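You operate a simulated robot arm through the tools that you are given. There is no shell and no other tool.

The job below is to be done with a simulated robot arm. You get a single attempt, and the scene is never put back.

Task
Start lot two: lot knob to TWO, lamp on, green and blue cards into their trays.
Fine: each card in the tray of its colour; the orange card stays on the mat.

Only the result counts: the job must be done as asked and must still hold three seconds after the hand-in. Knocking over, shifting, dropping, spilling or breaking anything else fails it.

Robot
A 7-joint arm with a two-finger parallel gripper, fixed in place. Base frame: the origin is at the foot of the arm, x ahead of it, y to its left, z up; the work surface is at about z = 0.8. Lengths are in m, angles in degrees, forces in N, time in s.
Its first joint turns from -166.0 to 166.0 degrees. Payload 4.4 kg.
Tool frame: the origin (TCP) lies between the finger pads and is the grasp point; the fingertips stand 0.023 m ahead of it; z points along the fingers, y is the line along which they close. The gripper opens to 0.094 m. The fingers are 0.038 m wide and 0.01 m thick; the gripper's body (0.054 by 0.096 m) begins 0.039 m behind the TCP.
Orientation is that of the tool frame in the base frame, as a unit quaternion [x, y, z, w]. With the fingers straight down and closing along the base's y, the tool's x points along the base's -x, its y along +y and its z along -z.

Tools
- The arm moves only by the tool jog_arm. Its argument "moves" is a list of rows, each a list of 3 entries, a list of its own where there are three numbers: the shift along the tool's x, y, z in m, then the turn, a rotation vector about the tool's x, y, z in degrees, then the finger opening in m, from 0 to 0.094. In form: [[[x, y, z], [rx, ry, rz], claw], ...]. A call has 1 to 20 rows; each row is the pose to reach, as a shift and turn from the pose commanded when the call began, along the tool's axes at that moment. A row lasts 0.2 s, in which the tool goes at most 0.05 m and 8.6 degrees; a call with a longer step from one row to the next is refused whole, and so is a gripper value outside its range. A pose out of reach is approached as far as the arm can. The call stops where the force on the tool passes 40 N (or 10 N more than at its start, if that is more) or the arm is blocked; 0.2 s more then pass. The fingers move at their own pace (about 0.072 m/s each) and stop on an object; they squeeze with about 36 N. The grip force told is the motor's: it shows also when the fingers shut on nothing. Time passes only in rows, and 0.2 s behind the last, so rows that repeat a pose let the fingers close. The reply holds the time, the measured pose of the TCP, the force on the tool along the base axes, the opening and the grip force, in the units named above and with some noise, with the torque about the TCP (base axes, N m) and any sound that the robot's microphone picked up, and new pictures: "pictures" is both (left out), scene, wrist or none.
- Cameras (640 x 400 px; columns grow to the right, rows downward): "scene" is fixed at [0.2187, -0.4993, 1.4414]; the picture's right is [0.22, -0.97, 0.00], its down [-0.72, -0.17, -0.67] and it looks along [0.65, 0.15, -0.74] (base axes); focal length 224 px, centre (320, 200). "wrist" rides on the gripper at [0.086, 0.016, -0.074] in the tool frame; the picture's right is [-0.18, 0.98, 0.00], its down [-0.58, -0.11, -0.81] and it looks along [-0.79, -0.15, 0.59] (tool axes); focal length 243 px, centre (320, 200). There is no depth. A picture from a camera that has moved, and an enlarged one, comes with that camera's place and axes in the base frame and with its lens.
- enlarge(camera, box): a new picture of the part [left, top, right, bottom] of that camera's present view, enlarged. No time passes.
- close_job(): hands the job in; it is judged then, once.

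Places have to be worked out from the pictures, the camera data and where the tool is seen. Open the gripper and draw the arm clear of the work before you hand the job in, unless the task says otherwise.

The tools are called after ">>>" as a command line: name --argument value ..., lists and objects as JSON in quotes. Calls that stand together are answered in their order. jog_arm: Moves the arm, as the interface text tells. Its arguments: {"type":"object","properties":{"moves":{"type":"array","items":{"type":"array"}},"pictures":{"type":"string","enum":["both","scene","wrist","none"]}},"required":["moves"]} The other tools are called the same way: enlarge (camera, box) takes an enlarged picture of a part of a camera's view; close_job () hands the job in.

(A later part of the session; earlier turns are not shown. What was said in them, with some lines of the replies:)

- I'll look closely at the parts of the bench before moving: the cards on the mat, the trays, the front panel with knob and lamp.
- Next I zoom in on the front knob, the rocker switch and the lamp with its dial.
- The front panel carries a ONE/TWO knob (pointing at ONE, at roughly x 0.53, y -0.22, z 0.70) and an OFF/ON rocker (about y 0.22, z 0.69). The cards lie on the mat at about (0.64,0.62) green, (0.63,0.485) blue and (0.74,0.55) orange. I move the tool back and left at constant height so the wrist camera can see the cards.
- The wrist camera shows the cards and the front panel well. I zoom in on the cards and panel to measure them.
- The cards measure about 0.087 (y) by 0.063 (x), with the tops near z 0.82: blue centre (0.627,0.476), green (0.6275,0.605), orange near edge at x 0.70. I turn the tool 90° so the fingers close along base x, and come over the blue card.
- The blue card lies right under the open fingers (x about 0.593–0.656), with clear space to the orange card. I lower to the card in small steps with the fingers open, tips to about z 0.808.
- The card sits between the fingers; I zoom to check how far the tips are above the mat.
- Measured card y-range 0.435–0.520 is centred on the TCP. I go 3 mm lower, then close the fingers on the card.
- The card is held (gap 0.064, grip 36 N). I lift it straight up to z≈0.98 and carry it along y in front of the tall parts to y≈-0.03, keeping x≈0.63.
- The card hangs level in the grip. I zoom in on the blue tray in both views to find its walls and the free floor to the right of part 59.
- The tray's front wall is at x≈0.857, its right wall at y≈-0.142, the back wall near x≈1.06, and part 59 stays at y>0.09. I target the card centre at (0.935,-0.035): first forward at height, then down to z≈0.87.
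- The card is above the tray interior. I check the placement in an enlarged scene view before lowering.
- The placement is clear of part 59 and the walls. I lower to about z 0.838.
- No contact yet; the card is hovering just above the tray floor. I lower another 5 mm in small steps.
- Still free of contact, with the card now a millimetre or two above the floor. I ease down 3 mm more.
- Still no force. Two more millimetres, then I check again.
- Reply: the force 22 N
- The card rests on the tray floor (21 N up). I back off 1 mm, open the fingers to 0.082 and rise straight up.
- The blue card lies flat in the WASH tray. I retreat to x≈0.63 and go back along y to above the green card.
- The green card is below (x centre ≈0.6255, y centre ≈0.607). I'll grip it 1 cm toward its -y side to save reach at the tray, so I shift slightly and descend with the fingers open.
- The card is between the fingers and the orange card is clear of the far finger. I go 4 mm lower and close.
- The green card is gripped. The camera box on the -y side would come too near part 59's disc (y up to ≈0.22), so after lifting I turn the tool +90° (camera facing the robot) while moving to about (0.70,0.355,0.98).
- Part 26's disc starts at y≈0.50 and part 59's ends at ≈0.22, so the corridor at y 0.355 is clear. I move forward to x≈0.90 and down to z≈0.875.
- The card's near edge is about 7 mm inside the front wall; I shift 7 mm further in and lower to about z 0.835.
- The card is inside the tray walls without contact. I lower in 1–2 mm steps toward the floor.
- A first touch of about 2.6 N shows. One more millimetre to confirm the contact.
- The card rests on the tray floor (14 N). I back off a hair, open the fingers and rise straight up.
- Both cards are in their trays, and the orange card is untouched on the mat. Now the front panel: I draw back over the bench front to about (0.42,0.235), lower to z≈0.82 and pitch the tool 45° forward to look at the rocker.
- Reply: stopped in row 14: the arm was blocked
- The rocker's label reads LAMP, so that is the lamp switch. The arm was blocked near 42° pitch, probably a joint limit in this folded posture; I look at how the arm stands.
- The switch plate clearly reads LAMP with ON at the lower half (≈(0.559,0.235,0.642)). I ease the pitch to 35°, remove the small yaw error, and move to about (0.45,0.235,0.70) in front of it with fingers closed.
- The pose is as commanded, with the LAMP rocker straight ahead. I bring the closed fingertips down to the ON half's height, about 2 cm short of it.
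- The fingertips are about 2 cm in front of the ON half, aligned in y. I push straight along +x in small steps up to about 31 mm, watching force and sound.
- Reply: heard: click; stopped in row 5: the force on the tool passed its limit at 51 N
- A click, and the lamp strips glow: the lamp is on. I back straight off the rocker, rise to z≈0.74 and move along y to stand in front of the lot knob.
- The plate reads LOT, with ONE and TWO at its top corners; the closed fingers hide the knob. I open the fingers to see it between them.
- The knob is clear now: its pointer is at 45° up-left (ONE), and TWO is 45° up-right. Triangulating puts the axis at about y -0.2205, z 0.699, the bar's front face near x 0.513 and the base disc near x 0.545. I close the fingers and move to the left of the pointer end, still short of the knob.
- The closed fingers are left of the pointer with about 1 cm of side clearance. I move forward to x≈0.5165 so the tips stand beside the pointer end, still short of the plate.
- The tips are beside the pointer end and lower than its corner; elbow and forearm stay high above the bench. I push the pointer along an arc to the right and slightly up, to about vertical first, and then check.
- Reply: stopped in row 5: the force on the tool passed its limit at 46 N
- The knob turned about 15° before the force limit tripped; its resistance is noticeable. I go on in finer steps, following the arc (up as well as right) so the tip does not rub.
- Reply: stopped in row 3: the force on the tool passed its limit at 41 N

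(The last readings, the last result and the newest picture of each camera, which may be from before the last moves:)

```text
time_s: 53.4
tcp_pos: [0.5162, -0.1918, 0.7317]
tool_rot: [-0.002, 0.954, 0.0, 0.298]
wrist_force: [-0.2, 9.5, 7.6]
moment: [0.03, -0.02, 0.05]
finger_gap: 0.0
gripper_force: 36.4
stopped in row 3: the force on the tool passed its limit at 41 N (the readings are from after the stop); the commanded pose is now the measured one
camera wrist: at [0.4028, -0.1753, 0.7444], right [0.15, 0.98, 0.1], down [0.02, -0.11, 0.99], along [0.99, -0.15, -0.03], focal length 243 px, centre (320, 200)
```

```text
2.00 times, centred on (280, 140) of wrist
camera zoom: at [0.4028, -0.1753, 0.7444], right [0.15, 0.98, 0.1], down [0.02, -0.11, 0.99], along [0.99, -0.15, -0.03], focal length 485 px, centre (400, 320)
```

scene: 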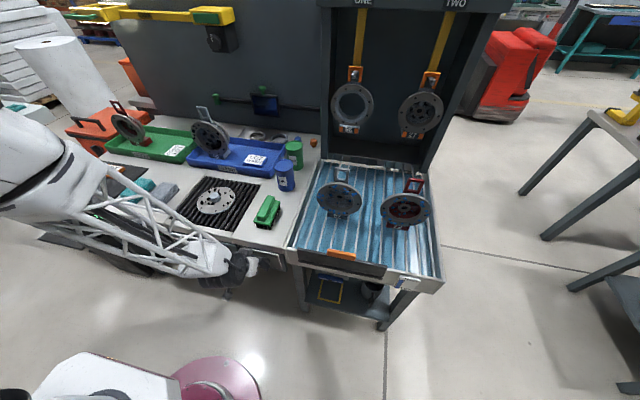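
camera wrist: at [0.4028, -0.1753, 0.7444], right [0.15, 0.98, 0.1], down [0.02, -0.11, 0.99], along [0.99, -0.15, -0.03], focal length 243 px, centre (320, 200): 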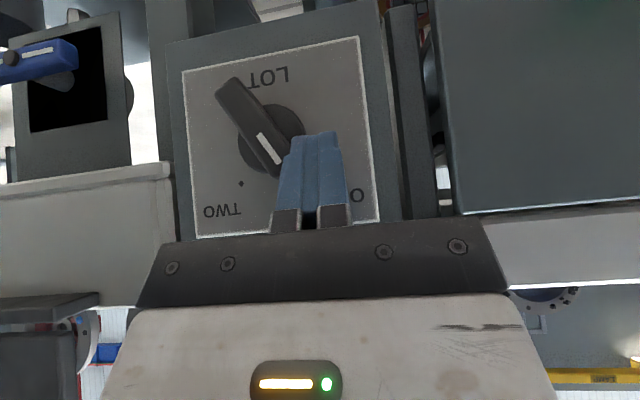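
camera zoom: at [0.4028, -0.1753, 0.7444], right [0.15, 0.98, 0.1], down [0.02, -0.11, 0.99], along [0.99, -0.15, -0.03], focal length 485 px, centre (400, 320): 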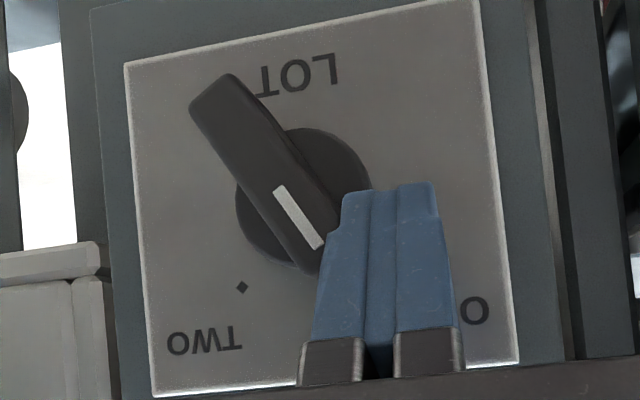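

The pointer is now about 26° left of vertical, so the push works, with high resistance. The upward reading means the tip should rise a little faster, so I continue with a steeper arc in 1 mm rows.

>>> jog_arm --moves '[[[-0.0007, -0.001, -0.001], [0, 0, 0], 0.0], [[-0.0014, -0.002, -0.002], [0, 0, 0], 0.0], [[-0.0019, -0.003, -0.0028], [0, 0, 0], 0.0], [[-0.0024, -0.004, -0.0034], [0, 0, 0], 0.0], [[-0.0029, -0.005, -0.0041], [0, 0, 0], 0.0], [[-0.0033, -0.006, -0.0047], [0, 0, 0], 0.0], [[-0.0035, -0.007, -0.0051], [0, 0, 0], 0.0], [[-0.0038, -0.008, -0.0055], [0, 0, 0], 0.0], [[-0.0041, -0.009, -0.0058], [0, 0, 0], 0.0], [[-0.0043, -0.0104, -0.0062], [0, 0, 0], 0.0]]' --pictures "none"

>>> enlarge --camera "wrist" --box '[180, 40, 380, 240]'

```text
time_s: 55.6
tcp_pos: [0.5162, -0.2023, 0.7401]
tool_rot: [-0.001, 0.954, 0.0, 0.3]
wrist_force: [0.3, 0.0, 1.4]
moment: [0.02, -0.06, -0.01]
finger_gap: 0.0
gripper_force: 35.6
```

```text
2.00 times, centred on (280, 140) of wrist
camera zoom: at [0.4027, -0.1857, 0.7523], right [0.15, 0.98, 0.1], down [0.02, -0.11, 0.99], along [0.99, -0.15, -0.03], focal length 485 px, centre (400, 320)
```

zoom: 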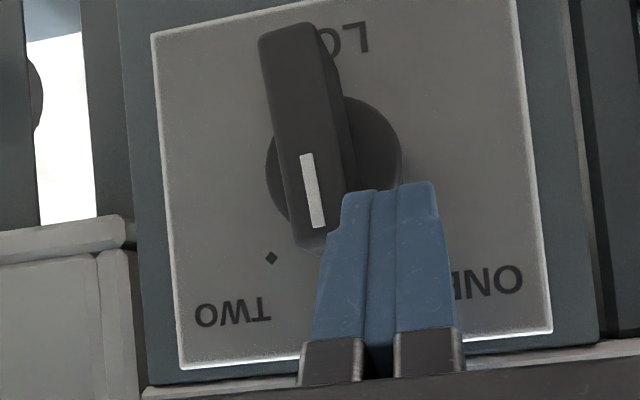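

The pointer is almost vertical (about 2° left) and the force has dropped. Now I push straight to the right at this height in 1.2 mm rows toward TWO.

>>> jog_arm --moves '[[[0, -0.0012, 0], [0, 0, 0], 0.0], [[0, -0.0024, 0], [0, 0, 0], 0.0], [[0, -0.0036, 0], [0, 0, 0], 0.0], [[0, -0.0048, 0], [0, 0, 0], 0.0], [[0, -0.006, 0], [0, 0, 0], 0.0], [[0, -0.0072, 0], [0, 0, 0], 0.0], [[0, -0.0084, 0], [0, 0, 0], 0.0], [[0, -0.0096, 0], [0, 0, 0], 0.0], [[0, -0.0108, 0], [0, 0, 0], 0.0], [[0, -0.012, 0], [0, 0, 0], 0.0]]' --pictures "none"

>>> enlarge --camera "wrist" --box '[180, 40, 380, 240]'

```text
time_s: 57.8
tcp_pos: [0.5161, -0.2122, 0.7393]
tool_rot: [-0.003, 0.954, 0.0, 0.298]
wrist_force: [-2.5, 14.5, 11.1]
moment: [0.3, 0.05, -0.07]
finger_gap: 0.0
gripper_force: 36.1
stopped in row 10: the force on the tool passed its limit at 45 N (the readings are from after the stop); the commanded pose is now the measured one
```

```text
2.00 times, centred on (280, 140) of wrist
camera zoom: at [0.4024, -0.1966, 0.7519], right [0.15, 0.98, 0.1], down [0.02, -0.11, 0.99], along [0.99, -0.14, -0.03], focal length 485 px, centre (400, 320)
```

zoom: 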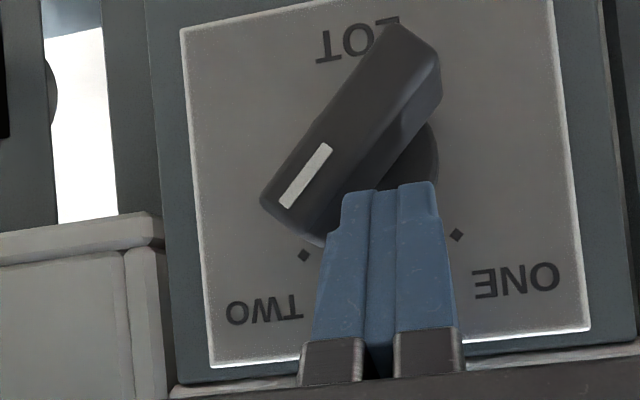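

The pointer now stands about 40° to the right. I back the fingers off sideways and away to get a clear look at where the knob rests.

>>> jog_arm --moves '[[[0, 0.004, 0], [0, 0, 0], 0.0], [[0, 0.01, 0], [0, 0, 0], 0.0], [[0.0164, 0.02, -0.0114], [0, 0, 0], 0.0], [[0.041, 0.03, -0.0286], [0, 0, 0], 0.0], [[0.0655, 0.045, -0.0457], [0, 0, 0], 0.0], [[0.0655, 0.045, -0.0457], [0, 0, 0], 0.0]]'

>>> enlarge --camera "wrist" --box '[160, 60, 340, 240]'

>>> enlarge --camera "scene" --box '[232, 235, 304, 280]'

```text
time_s: 59.2
tcp_pos: [0.436, -0.1681, 0.7382]
tool_rot: [-0.002, 0.954, 0.0, 0.299]
wrist_force: [-1.1, -0.5, 0.1]
moment: [0.05, -0.01, -0.02]
finger_gap: 0.0
gripper_force: 36.3
camera wrist: at [0.3224, -0.1528, 0.75], right [0.15, 0.98, 0.1], down [0.02, -0.11, 0.99], along [0.99, -0.14, -0.03], focal length 243 px, centre (320, 200)
```

scene: 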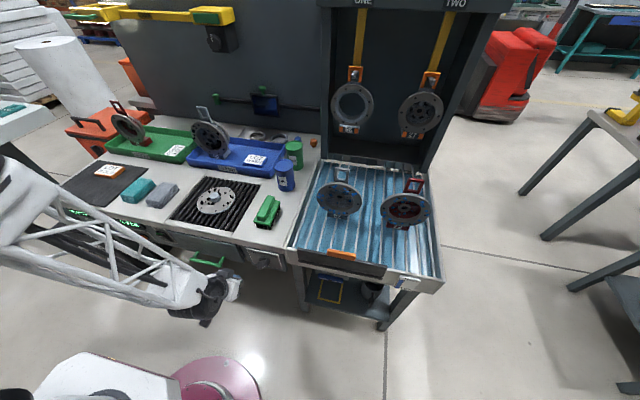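
wrist: 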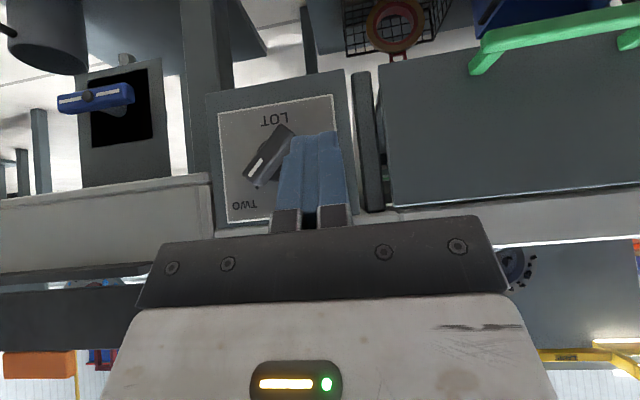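

```text
2.22 times, centred on (250, 150) of wrist
camera zoom: at [0.3224, -0.1528, 0.75], right [0.15, 0.98, 0.1], down [0.02, -0.11, 0.99], along [0.99, -0.14, -0.03], focal length 539 px, centre (476, 311)
```

zoom: 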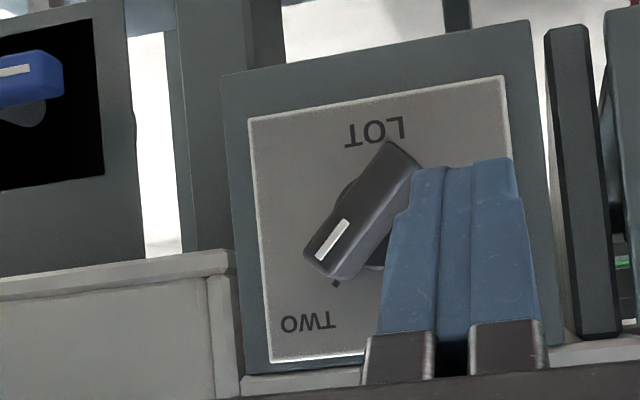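

```text
8.89 times, centred on (268, 258) of scene
camera zoom: at [0.2187, -0.4993, 1.4414], right [0.22, -0.97, 0.0], down [-0.72, -0.17, -0.67], along [0.65, 0.15, -0.74], focal length 1987 px, centre (782, -311)
```

zoom: 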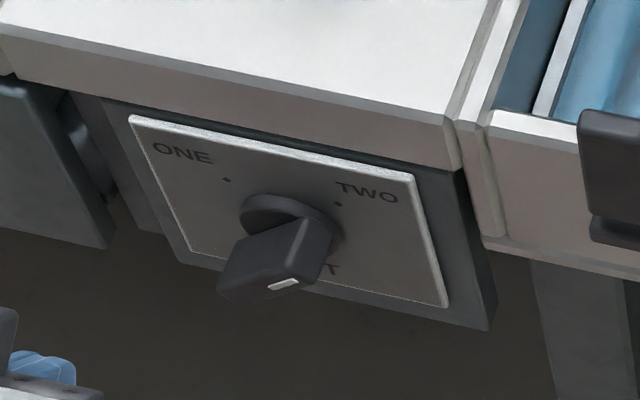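

By intersecting the bar's edge with its front plane, I get the pointer about 44° right, matching the TWO mark. I go to the same viewpoint as before turning, with the fingers open, to compare directly.

>>> jog_arm --moves '[[[0.0102, -0.012, -0.0107], [0, 0, 0], 0.03], [[0.0102, -0.024, -0.0107], [0, 0, 0], 0.06], [[0.0102, -0.035, -0.0107], [0, 0, 0], 0.094], [[0.0102, -0.035, -0.0107], [0, 0, 0], 0.094], [[0.0102, -0.035, -0.0107], [0, 0, 0], 0.094]]' --pictures "none"

>>> enlarge --camera "wrist" --box '[270, 80, 370, 220]'

>>> enlarge --camera "wrist" --box '[220, 50, 420, 250]'

```text
time_s: 60.4
tcp_pos: [0.4234, -0.203, 0.7421]
tool_rot: [-0.003, 0.954, 0.0, 0.3]
wrist_force: [0.7, -0.1, 0.4]
moment: [0.01, 0.03, -0.03]
finger_gap: 0.0937
gripper_force: 0.1
```

```text
2.86 times, centred on (320, 150) of wrist
camera zoom: at [0.3083, -0.1877, 0.7538], right [0.15, 0.98, 0.1], down [0.02, -0.11, 0.99], along [0.99, -0.14, -0.03], focal length 693 px, centre (320, 343)
```

zoom: 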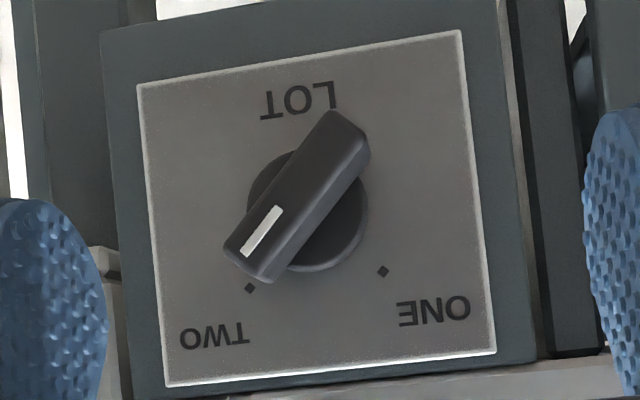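

```text
2.00 times, centred on (320, 150) of wrist
camera zoom: at [0.3083, -0.1877, 0.7538], right [0.15, 0.98, 0.1], down [0.02, -0.11, 0.99], along [0.99, -0.14, -0.03], focal length 485 px, centre (320, 300)
```

zoom: 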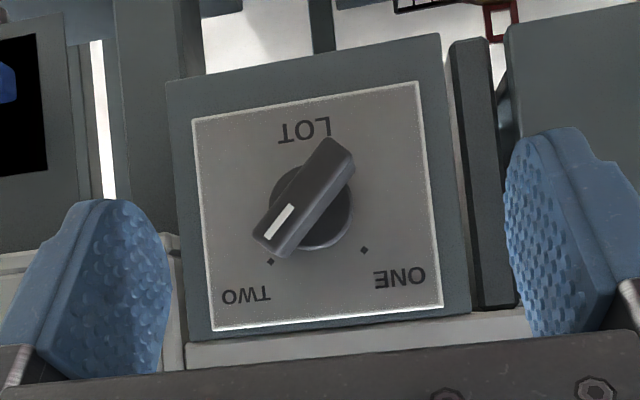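

The pointer measures 45° right, exactly at the TWO mark. I now withdraw the open gripper: up and back to about (0.40,0.0,1.05), returning the tool to vertical.

>>> jog_arm --moves '[[[-0.0179, 0.0222, -0.0295], [0, 3.88, 0], 0.094], [[-0.0358, 0.0444, -0.059], [0, 7.76, 0], 0.094], [[-0.0536, 0.0667, -0.0885], [0, 11.64, 0], 0.094], [[-0.0715, 0.0889, -0.118], [0, 15.52, 0], 0.094], [[-0.0894, 0.1111, -0.1476], [0, 19.4, 0], 0.094], [[-0.1073, 0.1333, -0.1771], [0, 23.28, 0], 0.094], [[-0.1252, 0.1556, -0.2066], [0, 27.16, 0], 0.094], [[-0.143, 0.1778, -0.2361], [0, 31.04, 0], 0.094], [[-0.1609, 0.2, -0.2656], [0, 34.9, 0], 0.094], [[-0.1609, 0.2, -0.2656], [0, 34.9, 0], 0.094]]'

>>> enlarge --camera "scene" --box '[232, 235, 304, 280]'

>>> enlarge --camera "scene" --box '[40, 100, 310, 270]'

>>> enlarge --camera "scene" --box '[60, 0, 240, 60]'

```text
time_s: 62.6
tcp_pos: [0.4086, -0.0545, 0.9663]
tool_rot: [-0.006, 0.995, 0.061, 0.078]
wrist_force: [0.2, -1.0, -0.1]
moment: [-0.03, -0.02, -0.01]
finger_gap: 0.0941
gripper_force: 0.1
out of reach, approached as far as the arm can: row 6, 7, 8, 9, 10
camera wrist: at [0.31, -0.0472, 1.0286], right [0.16, 0.98, 0.15], down [0.45, -0.2, 0.87], along [0.88, -0.07, -0.48], focal length 243 px, centre (320, 200)
```

scene: 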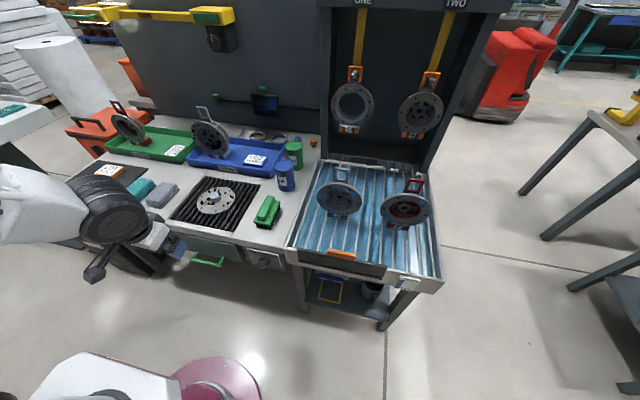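
wrist: 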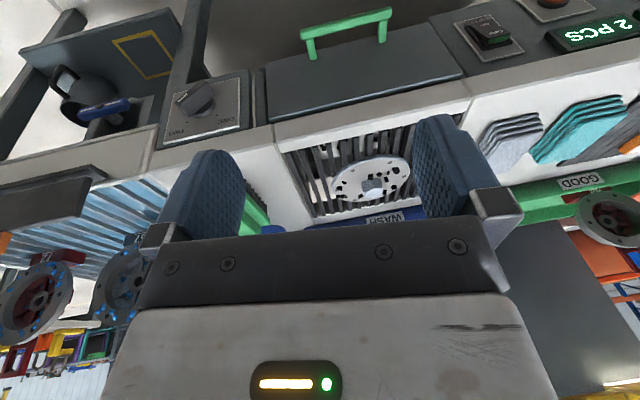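

```text
8.89 times, centred on (268, 258) of scene
camera zoom: at [0.2187, -0.4993, 1.4414], right [0.22, -0.97, 0.0], down [-0.72, -0.17, -0.67], along [0.65, 0.15, -0.74], focal length 1987 px, centre (782, -311)
```

zoom: 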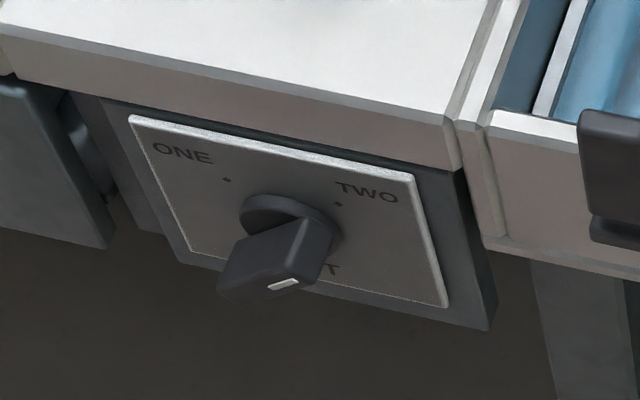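

```text
2.35 times, centred on (175, 185) of scene
camera zoom: at [0.2187, -0.4993, 1.4414], right [0.22, -0.97, 0.0], down [-0.72, -0.17, -0.67], along [0.65, 0.15, -0.74], focal length 526 px, centre (661, 235)
```

zoom: 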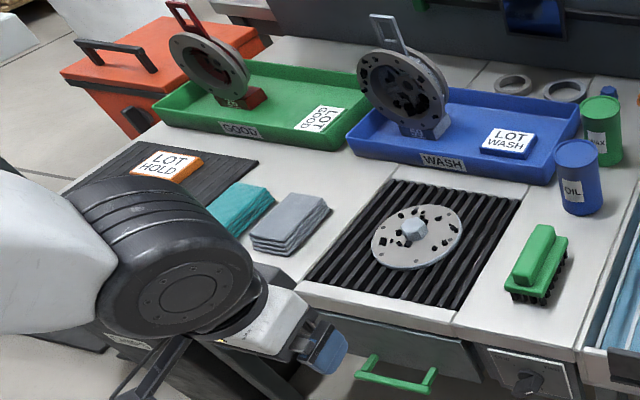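

```text
3.56 times, centred on (150, 30) of scene
camera zoom: at [0.2187, -0.4993, 1.4414], right [0.22, -0.97, 0.0], down [-0.72, -0.17, -0.67], along [0.65, 0.15, -0.74], focal length 795 px, centre (924, 804)
```

zoom: 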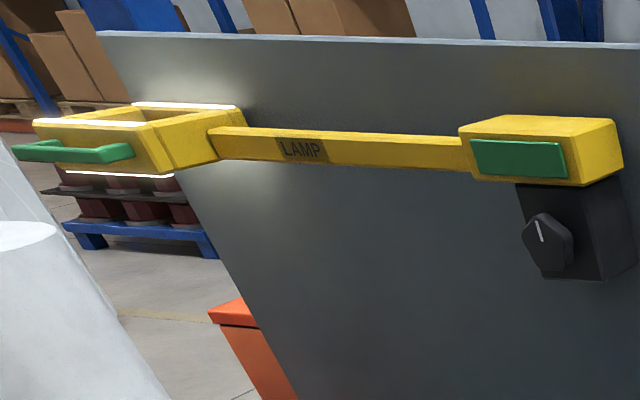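

Everything stands as wanted: knob at TWO, lamp glowing, both cards in their trays, orange card on the mat. The last rows were out of reach, so I move to an easier rest pose near (0.45,0.2,1.0), in front of the bench.

>>> jog_arm --moves '[[[-0.008, 0.035, 0.009], [0, 0, 0], 0.094], [[-0.016, 0.07, 0.018], [0, 0, 0], 0.094], [[-0.024, 0.105, 0.027], [0, 0, 0], 0.094], [[-0.032, 0.14, 0.036], [0, 0, 0], 0.094], [[-0.04, 0.175, 0.045], [0, 0, 0], 0.094], [[-0.047, 0.203, 0.052], [0, 0, 0], 0.094], [[-0.047, 0.203, 0.052], [0, 0, 0], 0.094], [[-0.047, 0.203, 0.052], [0, 0, 0], 0.094]]'

```text
time_s: 64.4
tcp_pos: [0.433, 0.0751, 0.9367]
tool_rot: [-0.006, 0.995, 0.07, 0.077]
wrist_force: [-0.1, 0.4, 0.0]
moment: [-0.02, -0.01, 0.0]
finger_gap: 0.0942
gripper_force: 0.1
out of reach, approached as far as the arm can: row 2, 3, 4, 5, 6, 7, 8
camera wrist: at [0.3354, 0.0801, 0.9999], right [0.16, 0.97, 0.16], down [0.46, -0.22, 0.86], along [0.88, -0.06, -0.48], focal length 243 px, centre (320, 200)
```

scene: 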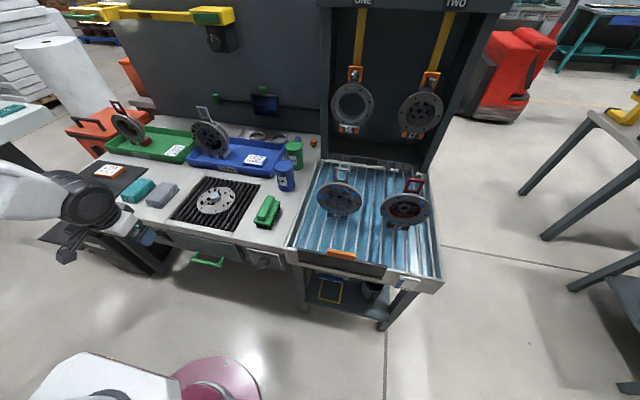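
wrist: 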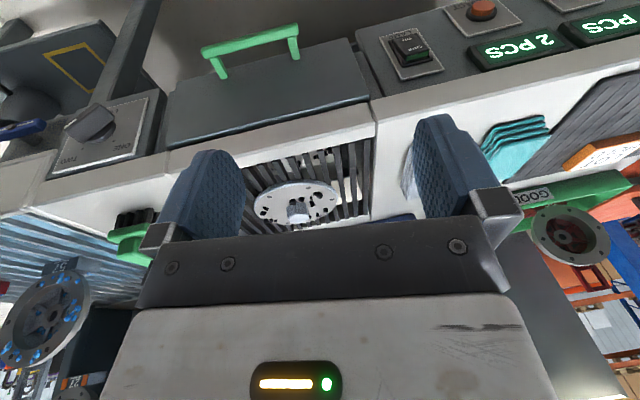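

The arm is at a joint limit in this posture, though nothing is touched. I command a slightly forward-pitched pose near the present place so that it comes to rest at a reachable pose.

>>> jog_arm --moves '[[[0.007, -0.035, 0.012], [0, -4, 0], 0.094], [[0.014, -0.07, 0.024], [0, -8, 0], 0.094], [[0.022, -0.1, 0.036], [0, -12, 0], 0.094], [[0.03, -0.125, 0.045], [0, -16, 0], 0.094], [[0.035, -0.125, 0.045], [0, -20, 0], 0.094], [[0.035, -0.125, 0.045], [0, -20, 0], 0.094]]'

```text
time_s: 65.8
tcp_pos: [0.41, -0.0468, 0.8714]
tool_rot: [0.003, 0.966, 0.062, 0.25]
wrist_force: [0.2, -0.1, 0.2]
moment: [0.01, 0.01, 0.01]
finger_gap: 0.094
gripper_force: 0.1
camera wrist: at [0.2984, -0.0353, 0.8974], right [0.14, 0.97, 0.21], down [0.12, -0.22, 0.97], along [0.98, -0.11, -0.15], focal length 243 px, centre (320, 200)
```

scene: 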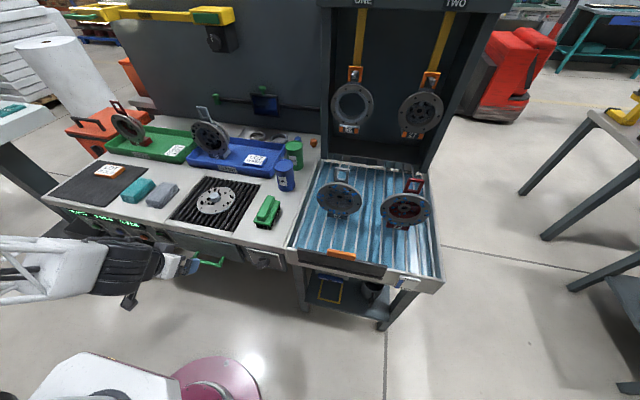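
wrist: 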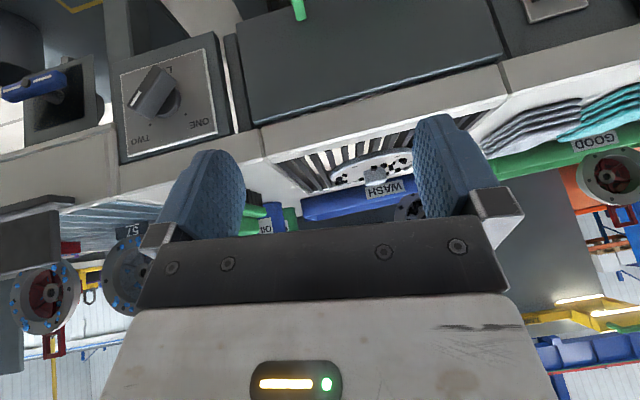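

This pose was reached normally. I draw back another 6 cm along the tool axis and take a final look at the work.

>>> jog_arm --moves '[[[0, 0, -0.02], [0, 0, 0], 0.094], [[0, 0, -0.04], [0, 0, 0], 0.094], [[0, 0, -0.06], [0, 0, 0], 0.094], [[0, 0, -0.06], [0, 0, 0], 0.094], [[0, 0, -0.06], [0, 0, 0], 0.094]]' --pictures "scene"

>>> enlarge --camera "scene" --box '[40, 100, 310, 270]'

>>> enlarge --camera "scene" --box '[60, 0, 140, 50]'

>>> enlarge --camera "wrist" --box '[60, 20, 300, 220]'

```text
time_s: 67.0
tcp_pos: [0.3839, -0.0542, 0.9235]
tool_rot: [0.004, 0.967, 0.062, 0.248]
wrist_force: [0.1, 0.3, -0.5]
moment: [0.05, 0.05, 0.0]
finger_gap: 0.0939
gripper_force: 0.1
```

scene: 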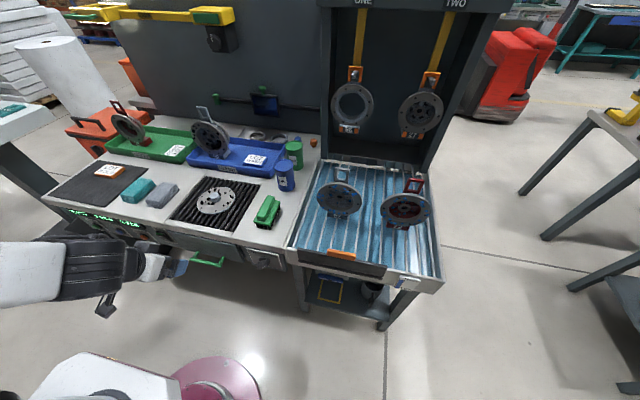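

```text
2.35 times, centred on (175, 185) of scene
camera zoom: at [0.2187, -0.4993, 1.4414], right [0.22, -0.97, 0.0], down [-0.72, -0.17, -0.67], along [0.65, 0.15, -0.74], focal length 526 px, centre (661, 235)
```

zoom: 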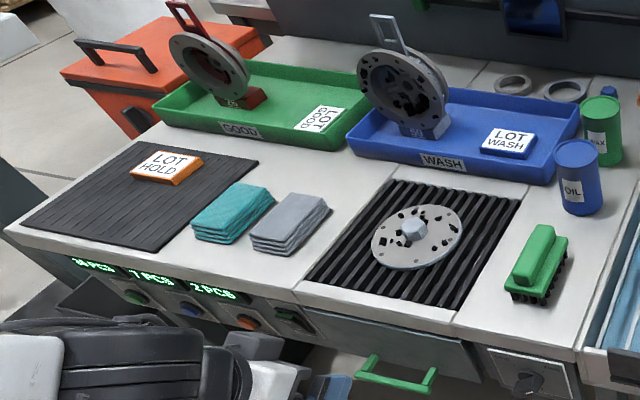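

```text
8.00 times, centred on (100, 25) of scene
camera zoom: at [0.2187, -0.4993, 1.4414], right [0.22, -0.97, 0.0], down [-0.72, -0.17, -0.67], along [0.65, 0.15, -0.74], focal length 1788 px, centre (2080, 1600)
```

zoom: 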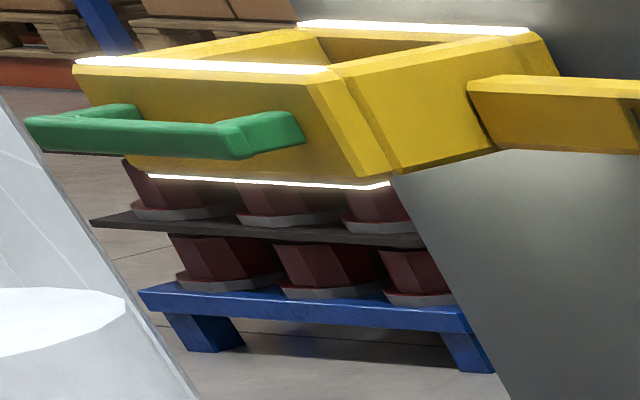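

```text
2.00 times, centred on (180, 120) of wrist
camera zoom: at [0.2707, -0.0433, 0.9496], right [0.14, 0.97, 0.21], down [0.12, -0.22, 0.97], along [0.98, -0.11, -0.15], focal length 485 px, centre (600, 360)
```

zoom: 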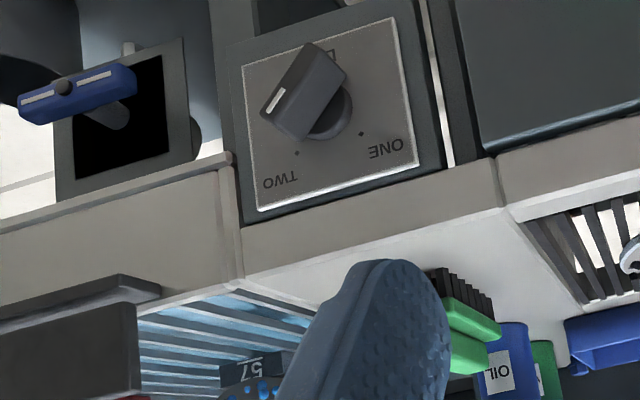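

The lot knob points at TWO, the lamp is lit, and the green card is in GOOD with the blue card in WASH. The orange card is still on the mat, and the open gripper is clear in front of the bench, so I hand the job in.

>>> close_job

```text
The job is handed in.
```

Lot two is set up and I have handed the job in; no verdict came back with the hand-in.

- **Lot knob:** it points at TWO. It was stiff and tripped the arm's force limit three times while I pushed it round. In the later pictures it had stayed at the TWO mark.
- **Lamp:** the LAMP rocker is on; it clicked over and the lamp strips are glowing.
- **Green card:** it lies flat in the GOOD tray, turned 90° from how it lay on the mat.
- **Blue card:** it lies flat in the WASH tray.
- **Orange card:** I left it on the mat.

Nothing else looks moved in the final pictures. The gripper is open, and the arm rests in front of the bench, clear of the work.
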